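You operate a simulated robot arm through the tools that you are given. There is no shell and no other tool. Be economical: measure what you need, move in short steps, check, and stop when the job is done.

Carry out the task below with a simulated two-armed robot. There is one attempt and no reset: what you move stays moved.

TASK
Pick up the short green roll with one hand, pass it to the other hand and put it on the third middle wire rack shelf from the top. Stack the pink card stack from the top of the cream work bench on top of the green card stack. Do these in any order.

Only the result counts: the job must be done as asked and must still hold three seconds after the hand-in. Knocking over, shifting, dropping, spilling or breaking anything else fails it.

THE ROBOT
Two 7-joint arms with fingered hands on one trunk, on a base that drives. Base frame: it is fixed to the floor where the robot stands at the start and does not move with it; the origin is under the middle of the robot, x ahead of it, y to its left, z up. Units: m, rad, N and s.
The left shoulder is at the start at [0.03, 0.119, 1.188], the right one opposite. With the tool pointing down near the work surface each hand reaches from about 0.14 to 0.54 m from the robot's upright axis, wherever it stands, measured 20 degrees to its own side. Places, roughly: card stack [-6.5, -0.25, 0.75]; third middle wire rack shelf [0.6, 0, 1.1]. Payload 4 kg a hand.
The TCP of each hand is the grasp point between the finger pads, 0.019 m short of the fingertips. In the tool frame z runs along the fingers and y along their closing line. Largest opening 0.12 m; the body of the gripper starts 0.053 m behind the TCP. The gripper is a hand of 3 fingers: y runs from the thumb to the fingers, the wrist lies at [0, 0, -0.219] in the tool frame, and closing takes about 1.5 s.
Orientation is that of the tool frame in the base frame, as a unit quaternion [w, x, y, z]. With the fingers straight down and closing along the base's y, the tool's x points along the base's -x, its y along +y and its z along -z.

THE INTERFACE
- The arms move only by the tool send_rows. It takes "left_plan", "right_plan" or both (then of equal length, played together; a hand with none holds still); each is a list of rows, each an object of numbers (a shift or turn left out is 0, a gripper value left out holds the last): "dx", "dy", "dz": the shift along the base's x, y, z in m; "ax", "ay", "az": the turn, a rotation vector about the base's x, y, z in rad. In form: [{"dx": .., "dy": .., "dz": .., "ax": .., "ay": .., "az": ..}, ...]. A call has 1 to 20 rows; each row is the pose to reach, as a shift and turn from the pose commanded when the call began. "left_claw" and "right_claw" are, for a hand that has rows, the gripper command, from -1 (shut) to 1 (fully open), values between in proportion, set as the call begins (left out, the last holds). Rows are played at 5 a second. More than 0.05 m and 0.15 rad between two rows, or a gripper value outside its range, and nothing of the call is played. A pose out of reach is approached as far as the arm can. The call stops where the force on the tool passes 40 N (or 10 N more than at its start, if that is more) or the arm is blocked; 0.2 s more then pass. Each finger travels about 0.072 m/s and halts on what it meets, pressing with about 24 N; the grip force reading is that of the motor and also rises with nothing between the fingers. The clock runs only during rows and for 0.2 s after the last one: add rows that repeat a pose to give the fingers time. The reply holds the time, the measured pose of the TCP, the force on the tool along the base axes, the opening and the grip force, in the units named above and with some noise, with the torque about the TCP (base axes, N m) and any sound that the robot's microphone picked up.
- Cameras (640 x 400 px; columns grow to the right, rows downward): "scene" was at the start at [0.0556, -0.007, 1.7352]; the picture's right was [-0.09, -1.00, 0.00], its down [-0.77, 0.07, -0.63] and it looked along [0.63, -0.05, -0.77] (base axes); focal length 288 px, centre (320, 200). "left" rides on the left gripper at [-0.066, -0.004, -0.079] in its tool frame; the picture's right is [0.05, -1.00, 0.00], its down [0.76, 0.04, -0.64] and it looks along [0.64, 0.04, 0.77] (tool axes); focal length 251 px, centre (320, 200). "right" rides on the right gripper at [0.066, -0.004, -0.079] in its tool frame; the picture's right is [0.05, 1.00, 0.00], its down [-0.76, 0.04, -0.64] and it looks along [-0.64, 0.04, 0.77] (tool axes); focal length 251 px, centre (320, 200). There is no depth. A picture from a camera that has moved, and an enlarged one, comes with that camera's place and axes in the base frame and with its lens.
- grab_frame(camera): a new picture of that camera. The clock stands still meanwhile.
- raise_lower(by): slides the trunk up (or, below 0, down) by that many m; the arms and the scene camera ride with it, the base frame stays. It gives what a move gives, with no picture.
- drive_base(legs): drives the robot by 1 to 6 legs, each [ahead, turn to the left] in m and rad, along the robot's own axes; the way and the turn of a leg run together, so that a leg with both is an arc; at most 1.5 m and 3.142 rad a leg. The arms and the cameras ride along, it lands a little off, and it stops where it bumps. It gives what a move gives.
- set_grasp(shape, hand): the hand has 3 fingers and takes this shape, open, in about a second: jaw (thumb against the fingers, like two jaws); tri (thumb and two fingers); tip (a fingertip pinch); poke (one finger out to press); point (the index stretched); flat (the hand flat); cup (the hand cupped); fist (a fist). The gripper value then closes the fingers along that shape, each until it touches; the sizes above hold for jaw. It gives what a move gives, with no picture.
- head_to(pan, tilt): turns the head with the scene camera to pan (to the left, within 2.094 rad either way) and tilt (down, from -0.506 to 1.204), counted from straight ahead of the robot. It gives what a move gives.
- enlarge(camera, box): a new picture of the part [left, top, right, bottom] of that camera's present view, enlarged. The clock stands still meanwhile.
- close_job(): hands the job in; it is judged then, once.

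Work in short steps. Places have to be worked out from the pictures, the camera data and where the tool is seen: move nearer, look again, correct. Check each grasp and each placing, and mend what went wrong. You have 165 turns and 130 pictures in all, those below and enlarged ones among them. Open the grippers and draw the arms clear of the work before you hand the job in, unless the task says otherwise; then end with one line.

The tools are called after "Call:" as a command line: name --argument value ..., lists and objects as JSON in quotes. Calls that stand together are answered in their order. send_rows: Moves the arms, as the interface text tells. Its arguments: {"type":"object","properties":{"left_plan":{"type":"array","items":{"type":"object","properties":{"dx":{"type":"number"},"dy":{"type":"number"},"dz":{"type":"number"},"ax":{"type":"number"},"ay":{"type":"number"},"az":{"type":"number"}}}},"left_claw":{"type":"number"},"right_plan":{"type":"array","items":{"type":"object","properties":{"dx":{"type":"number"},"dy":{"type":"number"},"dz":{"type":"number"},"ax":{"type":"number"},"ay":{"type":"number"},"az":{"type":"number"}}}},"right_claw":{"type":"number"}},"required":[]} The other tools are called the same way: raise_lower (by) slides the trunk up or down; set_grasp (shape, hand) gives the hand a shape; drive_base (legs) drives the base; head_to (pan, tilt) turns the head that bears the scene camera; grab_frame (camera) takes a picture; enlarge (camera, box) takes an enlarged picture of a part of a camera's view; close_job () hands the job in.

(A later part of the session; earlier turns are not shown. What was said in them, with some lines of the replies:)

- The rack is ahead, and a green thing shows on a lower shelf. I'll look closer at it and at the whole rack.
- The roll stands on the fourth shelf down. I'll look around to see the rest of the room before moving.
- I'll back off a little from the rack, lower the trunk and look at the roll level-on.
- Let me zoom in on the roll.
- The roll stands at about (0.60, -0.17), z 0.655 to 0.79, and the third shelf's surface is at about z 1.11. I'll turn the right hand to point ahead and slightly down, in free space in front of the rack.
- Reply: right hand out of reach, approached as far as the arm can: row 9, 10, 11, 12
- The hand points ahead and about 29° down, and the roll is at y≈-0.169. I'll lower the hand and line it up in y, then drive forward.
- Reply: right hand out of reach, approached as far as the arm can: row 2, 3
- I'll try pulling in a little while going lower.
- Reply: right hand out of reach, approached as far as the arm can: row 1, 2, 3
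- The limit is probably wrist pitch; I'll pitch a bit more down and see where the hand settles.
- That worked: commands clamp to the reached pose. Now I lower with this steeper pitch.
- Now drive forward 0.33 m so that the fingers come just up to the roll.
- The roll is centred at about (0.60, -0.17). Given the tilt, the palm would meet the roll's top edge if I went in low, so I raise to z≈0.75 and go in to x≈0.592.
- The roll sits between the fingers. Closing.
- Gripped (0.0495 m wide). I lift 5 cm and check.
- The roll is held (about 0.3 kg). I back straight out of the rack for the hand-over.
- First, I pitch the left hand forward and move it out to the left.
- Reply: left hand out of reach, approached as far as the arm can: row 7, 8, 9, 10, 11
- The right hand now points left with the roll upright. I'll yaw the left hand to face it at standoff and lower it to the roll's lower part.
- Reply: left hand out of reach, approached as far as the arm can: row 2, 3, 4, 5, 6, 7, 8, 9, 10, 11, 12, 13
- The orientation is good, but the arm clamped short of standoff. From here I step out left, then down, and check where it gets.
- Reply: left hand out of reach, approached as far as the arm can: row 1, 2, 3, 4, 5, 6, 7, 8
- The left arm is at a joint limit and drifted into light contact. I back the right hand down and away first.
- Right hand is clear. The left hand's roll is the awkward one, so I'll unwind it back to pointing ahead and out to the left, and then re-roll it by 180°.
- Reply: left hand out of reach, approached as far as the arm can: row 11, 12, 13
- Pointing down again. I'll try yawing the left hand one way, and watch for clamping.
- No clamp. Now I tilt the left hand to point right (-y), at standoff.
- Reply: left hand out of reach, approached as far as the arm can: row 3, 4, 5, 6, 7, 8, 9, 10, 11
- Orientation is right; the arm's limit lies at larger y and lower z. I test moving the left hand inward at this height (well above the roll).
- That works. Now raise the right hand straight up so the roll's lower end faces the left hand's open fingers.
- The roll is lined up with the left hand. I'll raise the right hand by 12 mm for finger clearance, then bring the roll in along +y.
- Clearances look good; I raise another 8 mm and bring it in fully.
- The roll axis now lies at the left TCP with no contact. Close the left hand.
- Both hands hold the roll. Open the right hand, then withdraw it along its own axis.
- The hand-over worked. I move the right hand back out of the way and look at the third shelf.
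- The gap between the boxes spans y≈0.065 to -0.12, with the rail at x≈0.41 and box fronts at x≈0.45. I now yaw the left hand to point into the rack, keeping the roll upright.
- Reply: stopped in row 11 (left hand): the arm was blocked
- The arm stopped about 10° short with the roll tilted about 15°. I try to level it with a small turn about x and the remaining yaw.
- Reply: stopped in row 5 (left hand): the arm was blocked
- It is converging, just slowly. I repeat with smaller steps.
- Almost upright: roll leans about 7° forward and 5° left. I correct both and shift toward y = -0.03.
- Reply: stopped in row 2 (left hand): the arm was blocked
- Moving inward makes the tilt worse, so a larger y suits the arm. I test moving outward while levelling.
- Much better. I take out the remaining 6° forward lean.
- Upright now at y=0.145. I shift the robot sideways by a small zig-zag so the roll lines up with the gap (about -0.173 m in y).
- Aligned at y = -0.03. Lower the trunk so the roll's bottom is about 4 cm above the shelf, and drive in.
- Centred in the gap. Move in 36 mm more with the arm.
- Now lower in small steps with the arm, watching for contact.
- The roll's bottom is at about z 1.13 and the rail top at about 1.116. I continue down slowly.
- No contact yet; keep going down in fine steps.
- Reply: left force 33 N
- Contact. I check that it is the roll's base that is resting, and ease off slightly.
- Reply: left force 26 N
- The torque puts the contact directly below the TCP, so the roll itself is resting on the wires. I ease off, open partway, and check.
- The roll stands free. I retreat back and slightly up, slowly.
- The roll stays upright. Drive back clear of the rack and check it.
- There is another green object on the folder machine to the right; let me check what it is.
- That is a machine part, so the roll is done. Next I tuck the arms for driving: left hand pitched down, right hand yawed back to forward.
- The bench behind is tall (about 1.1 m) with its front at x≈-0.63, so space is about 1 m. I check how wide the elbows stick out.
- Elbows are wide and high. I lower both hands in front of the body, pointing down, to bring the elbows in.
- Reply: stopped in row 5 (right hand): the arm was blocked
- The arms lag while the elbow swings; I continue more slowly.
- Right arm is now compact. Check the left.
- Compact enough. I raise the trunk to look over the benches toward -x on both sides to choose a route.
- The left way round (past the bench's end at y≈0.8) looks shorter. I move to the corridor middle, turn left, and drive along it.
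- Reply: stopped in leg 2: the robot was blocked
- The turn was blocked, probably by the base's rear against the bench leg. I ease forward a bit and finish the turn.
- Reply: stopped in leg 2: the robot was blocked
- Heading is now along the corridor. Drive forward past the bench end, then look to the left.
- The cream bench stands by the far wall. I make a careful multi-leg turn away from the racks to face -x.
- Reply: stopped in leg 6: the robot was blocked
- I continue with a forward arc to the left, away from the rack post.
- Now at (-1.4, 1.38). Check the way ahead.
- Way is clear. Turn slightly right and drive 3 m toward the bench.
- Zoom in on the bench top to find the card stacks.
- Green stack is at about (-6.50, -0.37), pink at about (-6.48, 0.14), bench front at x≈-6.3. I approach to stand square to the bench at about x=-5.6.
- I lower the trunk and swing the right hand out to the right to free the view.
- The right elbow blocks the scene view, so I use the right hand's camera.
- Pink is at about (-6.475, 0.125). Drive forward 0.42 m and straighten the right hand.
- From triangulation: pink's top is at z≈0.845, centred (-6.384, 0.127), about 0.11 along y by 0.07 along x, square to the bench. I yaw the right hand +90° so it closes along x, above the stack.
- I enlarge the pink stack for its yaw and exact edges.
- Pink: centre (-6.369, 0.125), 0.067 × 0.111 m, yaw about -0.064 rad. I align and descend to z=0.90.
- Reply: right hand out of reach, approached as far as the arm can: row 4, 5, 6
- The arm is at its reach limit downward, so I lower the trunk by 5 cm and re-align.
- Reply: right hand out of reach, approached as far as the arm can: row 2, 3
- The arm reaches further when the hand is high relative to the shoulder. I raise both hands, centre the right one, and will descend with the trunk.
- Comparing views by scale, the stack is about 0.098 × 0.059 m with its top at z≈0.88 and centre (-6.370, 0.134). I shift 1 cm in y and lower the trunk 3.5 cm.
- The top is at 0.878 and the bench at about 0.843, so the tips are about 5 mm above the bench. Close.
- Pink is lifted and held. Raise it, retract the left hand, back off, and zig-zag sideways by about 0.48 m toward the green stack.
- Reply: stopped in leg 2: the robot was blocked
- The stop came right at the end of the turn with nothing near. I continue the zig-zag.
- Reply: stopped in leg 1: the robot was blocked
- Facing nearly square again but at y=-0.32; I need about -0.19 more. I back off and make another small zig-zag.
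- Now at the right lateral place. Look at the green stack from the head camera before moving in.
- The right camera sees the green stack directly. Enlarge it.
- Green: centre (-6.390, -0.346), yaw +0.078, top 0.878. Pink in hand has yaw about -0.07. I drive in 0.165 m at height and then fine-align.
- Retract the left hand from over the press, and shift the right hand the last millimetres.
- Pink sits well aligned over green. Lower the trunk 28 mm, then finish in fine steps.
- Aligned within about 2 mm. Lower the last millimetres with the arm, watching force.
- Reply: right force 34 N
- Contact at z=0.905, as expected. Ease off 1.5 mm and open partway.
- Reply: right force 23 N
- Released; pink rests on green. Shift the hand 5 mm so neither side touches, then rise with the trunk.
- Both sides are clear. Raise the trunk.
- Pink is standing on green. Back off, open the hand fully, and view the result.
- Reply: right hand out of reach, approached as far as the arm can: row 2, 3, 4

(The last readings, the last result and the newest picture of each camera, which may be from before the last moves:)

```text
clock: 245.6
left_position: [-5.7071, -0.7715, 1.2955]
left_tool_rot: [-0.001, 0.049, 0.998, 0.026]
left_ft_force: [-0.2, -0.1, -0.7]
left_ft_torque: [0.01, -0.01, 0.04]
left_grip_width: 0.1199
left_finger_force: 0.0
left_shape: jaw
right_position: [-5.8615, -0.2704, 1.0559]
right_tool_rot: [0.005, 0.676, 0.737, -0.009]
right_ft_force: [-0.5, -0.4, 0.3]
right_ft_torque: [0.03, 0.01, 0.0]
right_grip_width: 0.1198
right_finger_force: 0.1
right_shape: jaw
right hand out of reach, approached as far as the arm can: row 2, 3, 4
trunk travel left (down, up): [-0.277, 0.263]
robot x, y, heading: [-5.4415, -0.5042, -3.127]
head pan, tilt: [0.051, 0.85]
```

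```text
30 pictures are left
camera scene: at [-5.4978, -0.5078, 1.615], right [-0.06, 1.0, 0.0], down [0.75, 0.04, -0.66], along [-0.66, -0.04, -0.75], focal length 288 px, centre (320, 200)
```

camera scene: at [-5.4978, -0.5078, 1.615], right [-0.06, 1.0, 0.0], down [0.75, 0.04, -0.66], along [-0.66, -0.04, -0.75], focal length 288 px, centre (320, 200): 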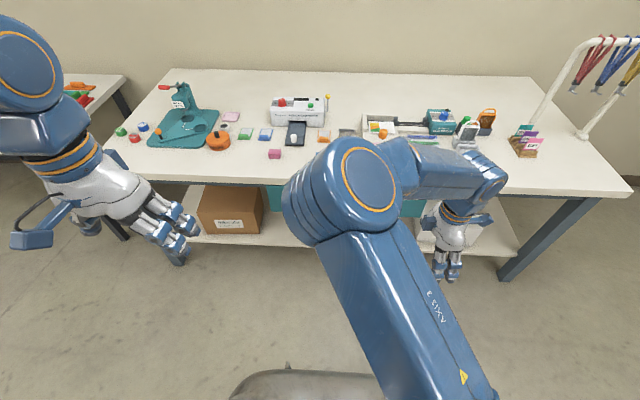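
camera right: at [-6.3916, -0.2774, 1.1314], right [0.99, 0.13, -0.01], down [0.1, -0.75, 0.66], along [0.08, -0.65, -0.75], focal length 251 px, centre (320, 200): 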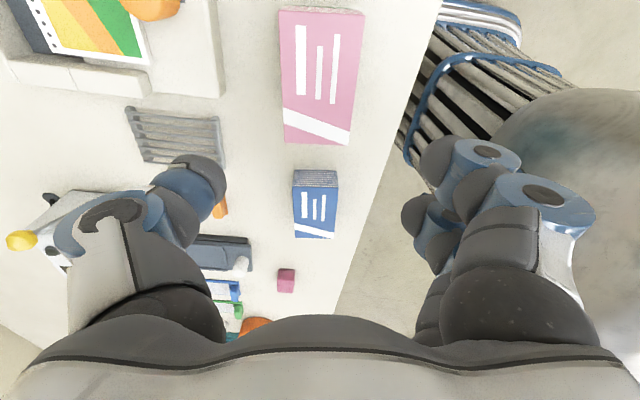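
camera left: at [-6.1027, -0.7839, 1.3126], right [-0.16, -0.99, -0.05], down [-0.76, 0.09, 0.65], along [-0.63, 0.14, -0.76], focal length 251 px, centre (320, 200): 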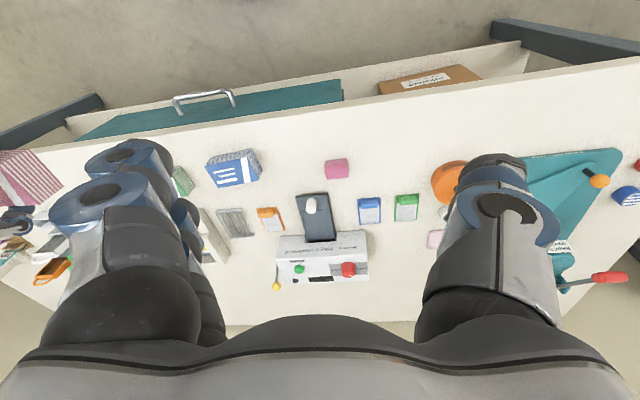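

The elbow hides the stack from here. I turn the robot a bit, then view the stack and, far off, the rack.

Call:
drive_base --legs '[[-0.4, 0], [0, 0.6]]'

Call:
raise_lower --by 0.25

Call:
head_to --pan 2.09 --tilt 0.1

Call:
grab_frame --camera "scene"

Call:
head_to --pan -0.75 --tilt 0.6

Call:
grab_frame --camera "scene"

```text
clock: 249.8
left_position: [-5.113, -0.8746, 1.2945]
left_tool_rot: [-0.008, -0.241, 0.97, 0.025]
left_ft_force: [0.2, -0.2, -0.3]
left_ft_torque: [0.02, 0.04, 0.0]
left_grip_width: 0.1199
left_finger_force: 0.0
left_shape: jaw
right_position: [-5.5193, -0.544, 1.0534]
right_tool_rot: [0.008, 0.434, 0.901, -0.006]
right_ft_force: [0.4, -0.4, -0.1]
right_ft_torque: [0.04, -0.03, -0.02]
right_grip_width: 0.1197
right_finger_force: 0.2
right_shape: jaw
trunk travel left (down, up): [-0.277, 0.263]
robot x, y, heading: [-5.0534, -0.4723, -2.538]
head pan, tilt: [0.051, 0.85]
```

```text
clock: 252.3
left_position: [-5.1124, -0.8737, 1.5457]
left_tool_rot: [-0.007, -0.241, 0.97, 0.025]
left_ft_force: [0.5, -0.7, 0.1]
left_ft_torque: [0.0, 0.0, 0.01]
left_grip_width: 0.1201
left_finger_force: 0.1
left_shape: jaw
right_position: [-5.5186, -0.5405, 1.3063]
right_tool_rot: [0.007, 0.434, 0.901, -0.007]
right_ft_force: [0.0, 0.8, 0.4]
right_ft_torque: [0.01, -0.04, 0.01]
right_grip_width: 0.1197
right_finger_force: 0.0
right_shape: jaw
trunk travel left (down, up): [-0.527, 0.013]
robot x, y, heading: [-5.0574, -0.4747, -2.54]
head pan, tilt: [0.051, 0.85]
```

```text
clock: 254.3
left_position: [-5.1117, -0.8739, 1.5441]
left_tool_rot: [-0.008, -0.241, 0.97, 0.025]
left_ft_force: [-0.1, -0.6, 0.0]
left_ft_torque: [-0.03, -0.01, -0.01]
left_grip_width: 0.12
left_finger_force: 0.0
left_shape: jaw
right_position: [-5.518, -0.5411, 1.3064]
right_tool_rot: [0.007, 0.434, 0.901, -0.007]
right_ft_force: [-0.5, 0.4, 0.4]
right_ft_torque: [0.0, -0.01, 0.01]
right_grip_width: 0.1199
right_finger_force: 0.0
right_shape: jaw
trunk travel left (down, up): [-0.527, 0.013]
robot x, y, heading: [-5.0534, -0.4719, -2.541]
head pan, tilt: [2.089, 0.099]
```

```text
29 pictures are left
camera scene: at [-4.9561, -0.5032, 1.9321], right [-0.44, -0.9, 0.0], down [-0.09, 0.04, -0.99], along [0.9, -0.43, -0.1], focal length 288 px, centre (320, 200)
```

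scene: 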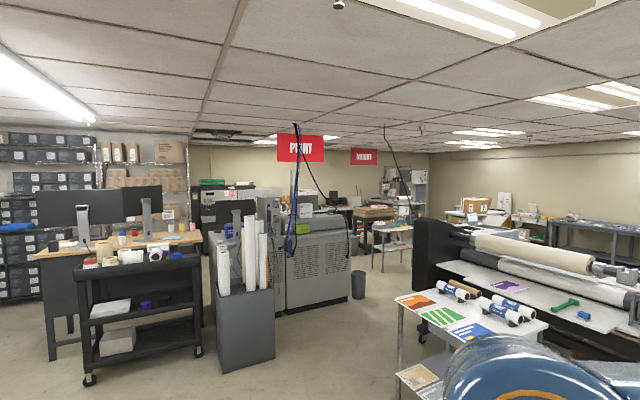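

```text
clock: 256.8
left_position: [-5.1115, -0.8733, 1.5465]
left_tool_rot: [-0.009, -0.241, 0.97, 0.025]
left_ft_force: [-0.1, 0.2, -0.6]
left_ft_torque: [-0.04, 0.01, 0.03]
left_grip_width: 0.1201
left_finger_force: 0.0
left_shape: jaw
right_position: [-5.5179, -0.541, 1.3064]
right_tool_rot: [0.007, 0.433, 0.901, -0.006]
right_ft_force: [-0.2, 1.1, 0.4]
right_ft_torque: [0.0, 0.02, -0.01]
right_grip_width: 0.1199
right_finger_force: 0.0
right_shape: jaw
trunk travel left (down, up): [-0.527, 0.013]
robot x, y, heading: [-5.0521, -0.4769, -2.542]
head pan, tilt: [-0.75, 0.6]
```

```text
28 pictures are left
camera scene: at [-5.1263, -0.4499, 1.8859], right [0.15, 0.99, 0.0], down [0.56, -0.08, -0.83], along [-0.82, 0.12, -0.56], focal length 288 px, centre (320, 200)
```

scene: 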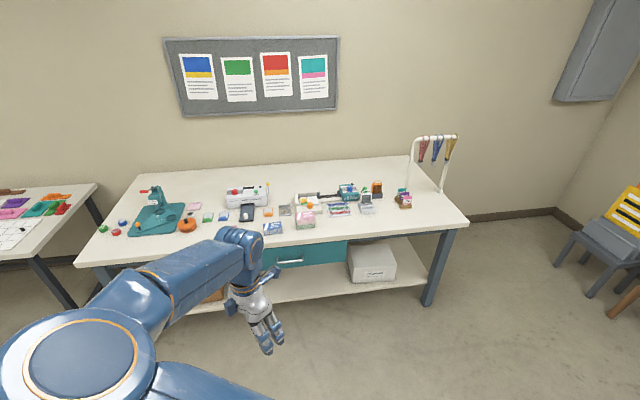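

Zoom on the stack to confirm, and try a look at the rack between the monitors.

Call:
enlarge --camera "scene" --box '[250, 180, 370, 250]'

Call:
head_to --pan 2.09 --tilt 0.1

Call:
enlarge --camera "scene" --box '[80, 130, 220, 270]'

```text
5.33 times, centred on (310, 215) of scene
camera zoom: at [-5.1263, -0.4499, 1.8859], right [0.15, 0.99, 0.0], down [0.56, -0.08, -0.83], along [-0.82, 0.12, -0.56], focal length 1535 px, centre (373, 120)
```

zoom: 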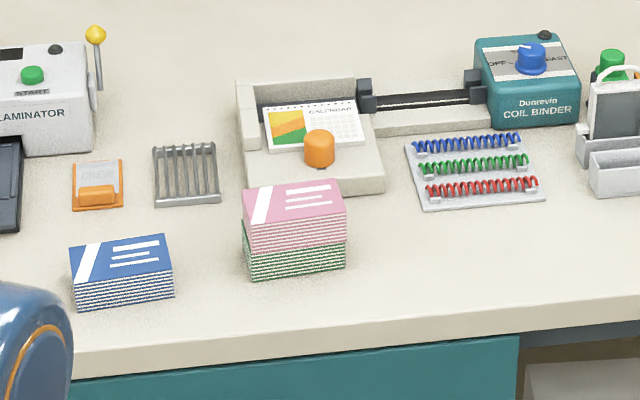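

```text
clock: 259.3
left_position: [-5.1112, -0.8731, 1.5454]
left_tool_rot: [-0.009, -0.242, 0.97, 0.025]
left_ft_force: [-0.2, -0.5, 0.6]
left_ft_torque: [-0.02, -0.01, 0.0]
left_grip_width: 0.12
left_finger_force: 0.1
left_shape: jaw
right_position: [-5.5169, -0.5417, 1.3058]
right_tool_rot: [0.007, 0.434, 0.901, -0.006]
right_ft_force: [0.3, 0.2, 0.2]
right_ft_torque: [0.05, -0.01, 0.02]
right_grip_width: 0.12
right_finger_force: 0.1
right_shape: jaw
trunk travel left (down, up): [-0.527, 0.013]
robot x, y, heading: [-5.0553, -0.4783, -2.545]
head pan, tilt: [2.089, 0.099]
```

```text
2.86 times, centred on (150, 200) of scene
camera zoom: at [-4.9561, -0.5032, 1.9321], right [-0.44, -0.9, 0.0], down [-0.09, 0.04, -1.0], along [0.9, -0.43, -0.1], focal length 822 px, centre (806, 200)
```

zoom: 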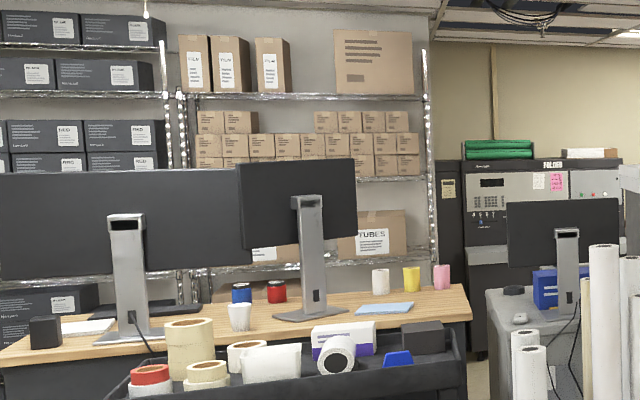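

Pink is neatly on green and the neighbours are untouched. To re-check the roll on the rack, I shift the robot a bit and look under the monitors.

Call:
drive_base --legs '[[-0.4, 0]]'

Call:
raise_lower --by -0.35

Call:
enlarge --camera "scene" --box '[40, 130, 220, 250]'

```text
clock: 261.7
left_position: [-4.7928, -0.6543, 1.546]
left_tool_rot: [-0.008, -0.238, 0.971, 0.025]
left_ft_force: [0.7, 0.2, -0.8]
left_ft_torque: [0.0, 0.01, -0.01]
left_grip_width: 0.12
left_finger_force: 0.1
left_shape: jaw
right_position: [-5.1957, -0.3206, 1.3054]
right_tool_rot: [0.007, 0.437, 0.9, -0.007]
right_ft_force: [-0.1, 0.2, 0.3]
right_ft_torque: [0.01, -0.05, -0.02]
right_grip_width: 0.1201
right_finger_force: 0.0
right_shape: jaw
trunk travel left (down, up): [-0.527, 0.013]
robot x, y, heading: [-4.7335, -0.2567, -2.553]
head pan, tilt: [2.089, 0.099]
```

```text
clock: 265.1
left_position: [-4.7917, -0.6536, 1.1957]
left_tool_rot: [-0.008, -0.238, 0.971, 0.024]
left_ft_force: [0.2, -0.4, -0.2]
left_ft_torque: [-0.01, -0.02, -0.01]
left_grip_width: 0.12
left_finger_force: 0.0
left_shape: jaw
right_position: [-5.1958, -0.3201, 0.9577]
right_tool_rot: [0.007, 0.437, 0.899, -0.006]
right_ft_force: [0.7, -0.4, -0.7]
right_ft_torque: [0.02, -0.02, 0.01]
right_grip_width: 0.1197
right_finger_force: 0.0
right_shape: jaw
trunk travel left (down, up): [-0.177, 0.363]
robot x, y, heading: [-4.733, -0.2564, -2.546]
head pan, tilt: [2.089, 0.099]
```

```text
3.33 times, centred on (130, 190) of scene
camera zoom: at [-4.6339, -0.2839, 1.5822], right [-0.44, -0.9, 0.0], down [-0.09, 0.04, -1.0], along [0.89, -0.44, -0.1], focal length 960 px, centre (953, 233)
```

zoom: 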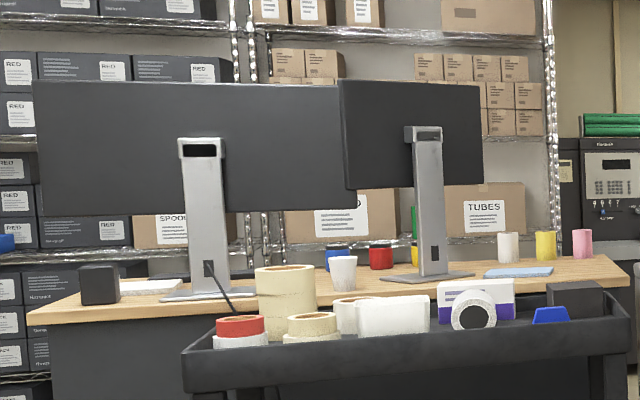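

The upright green roll shows between BOARD and TUBES on the third shelf, just left of the monitor stand. Pink is on green, both grippers are open and the arms are clear, so I hand the job in.

Call:
close_job

```text
The job is handed in.
```

The job is handed in: the green roll was passed from the right hand to the left and stands on the third shelf from the top of the middle rack, between the BOARD and TUBES boxes. The pink card stack sits on the green one. Afterwards I saw both in place from a distance, the roll only partly because a monitor stand hid some of it. The base was blocked a few times while turning (cause not confirmed), and I saw nothing moved in the pictures taken later.
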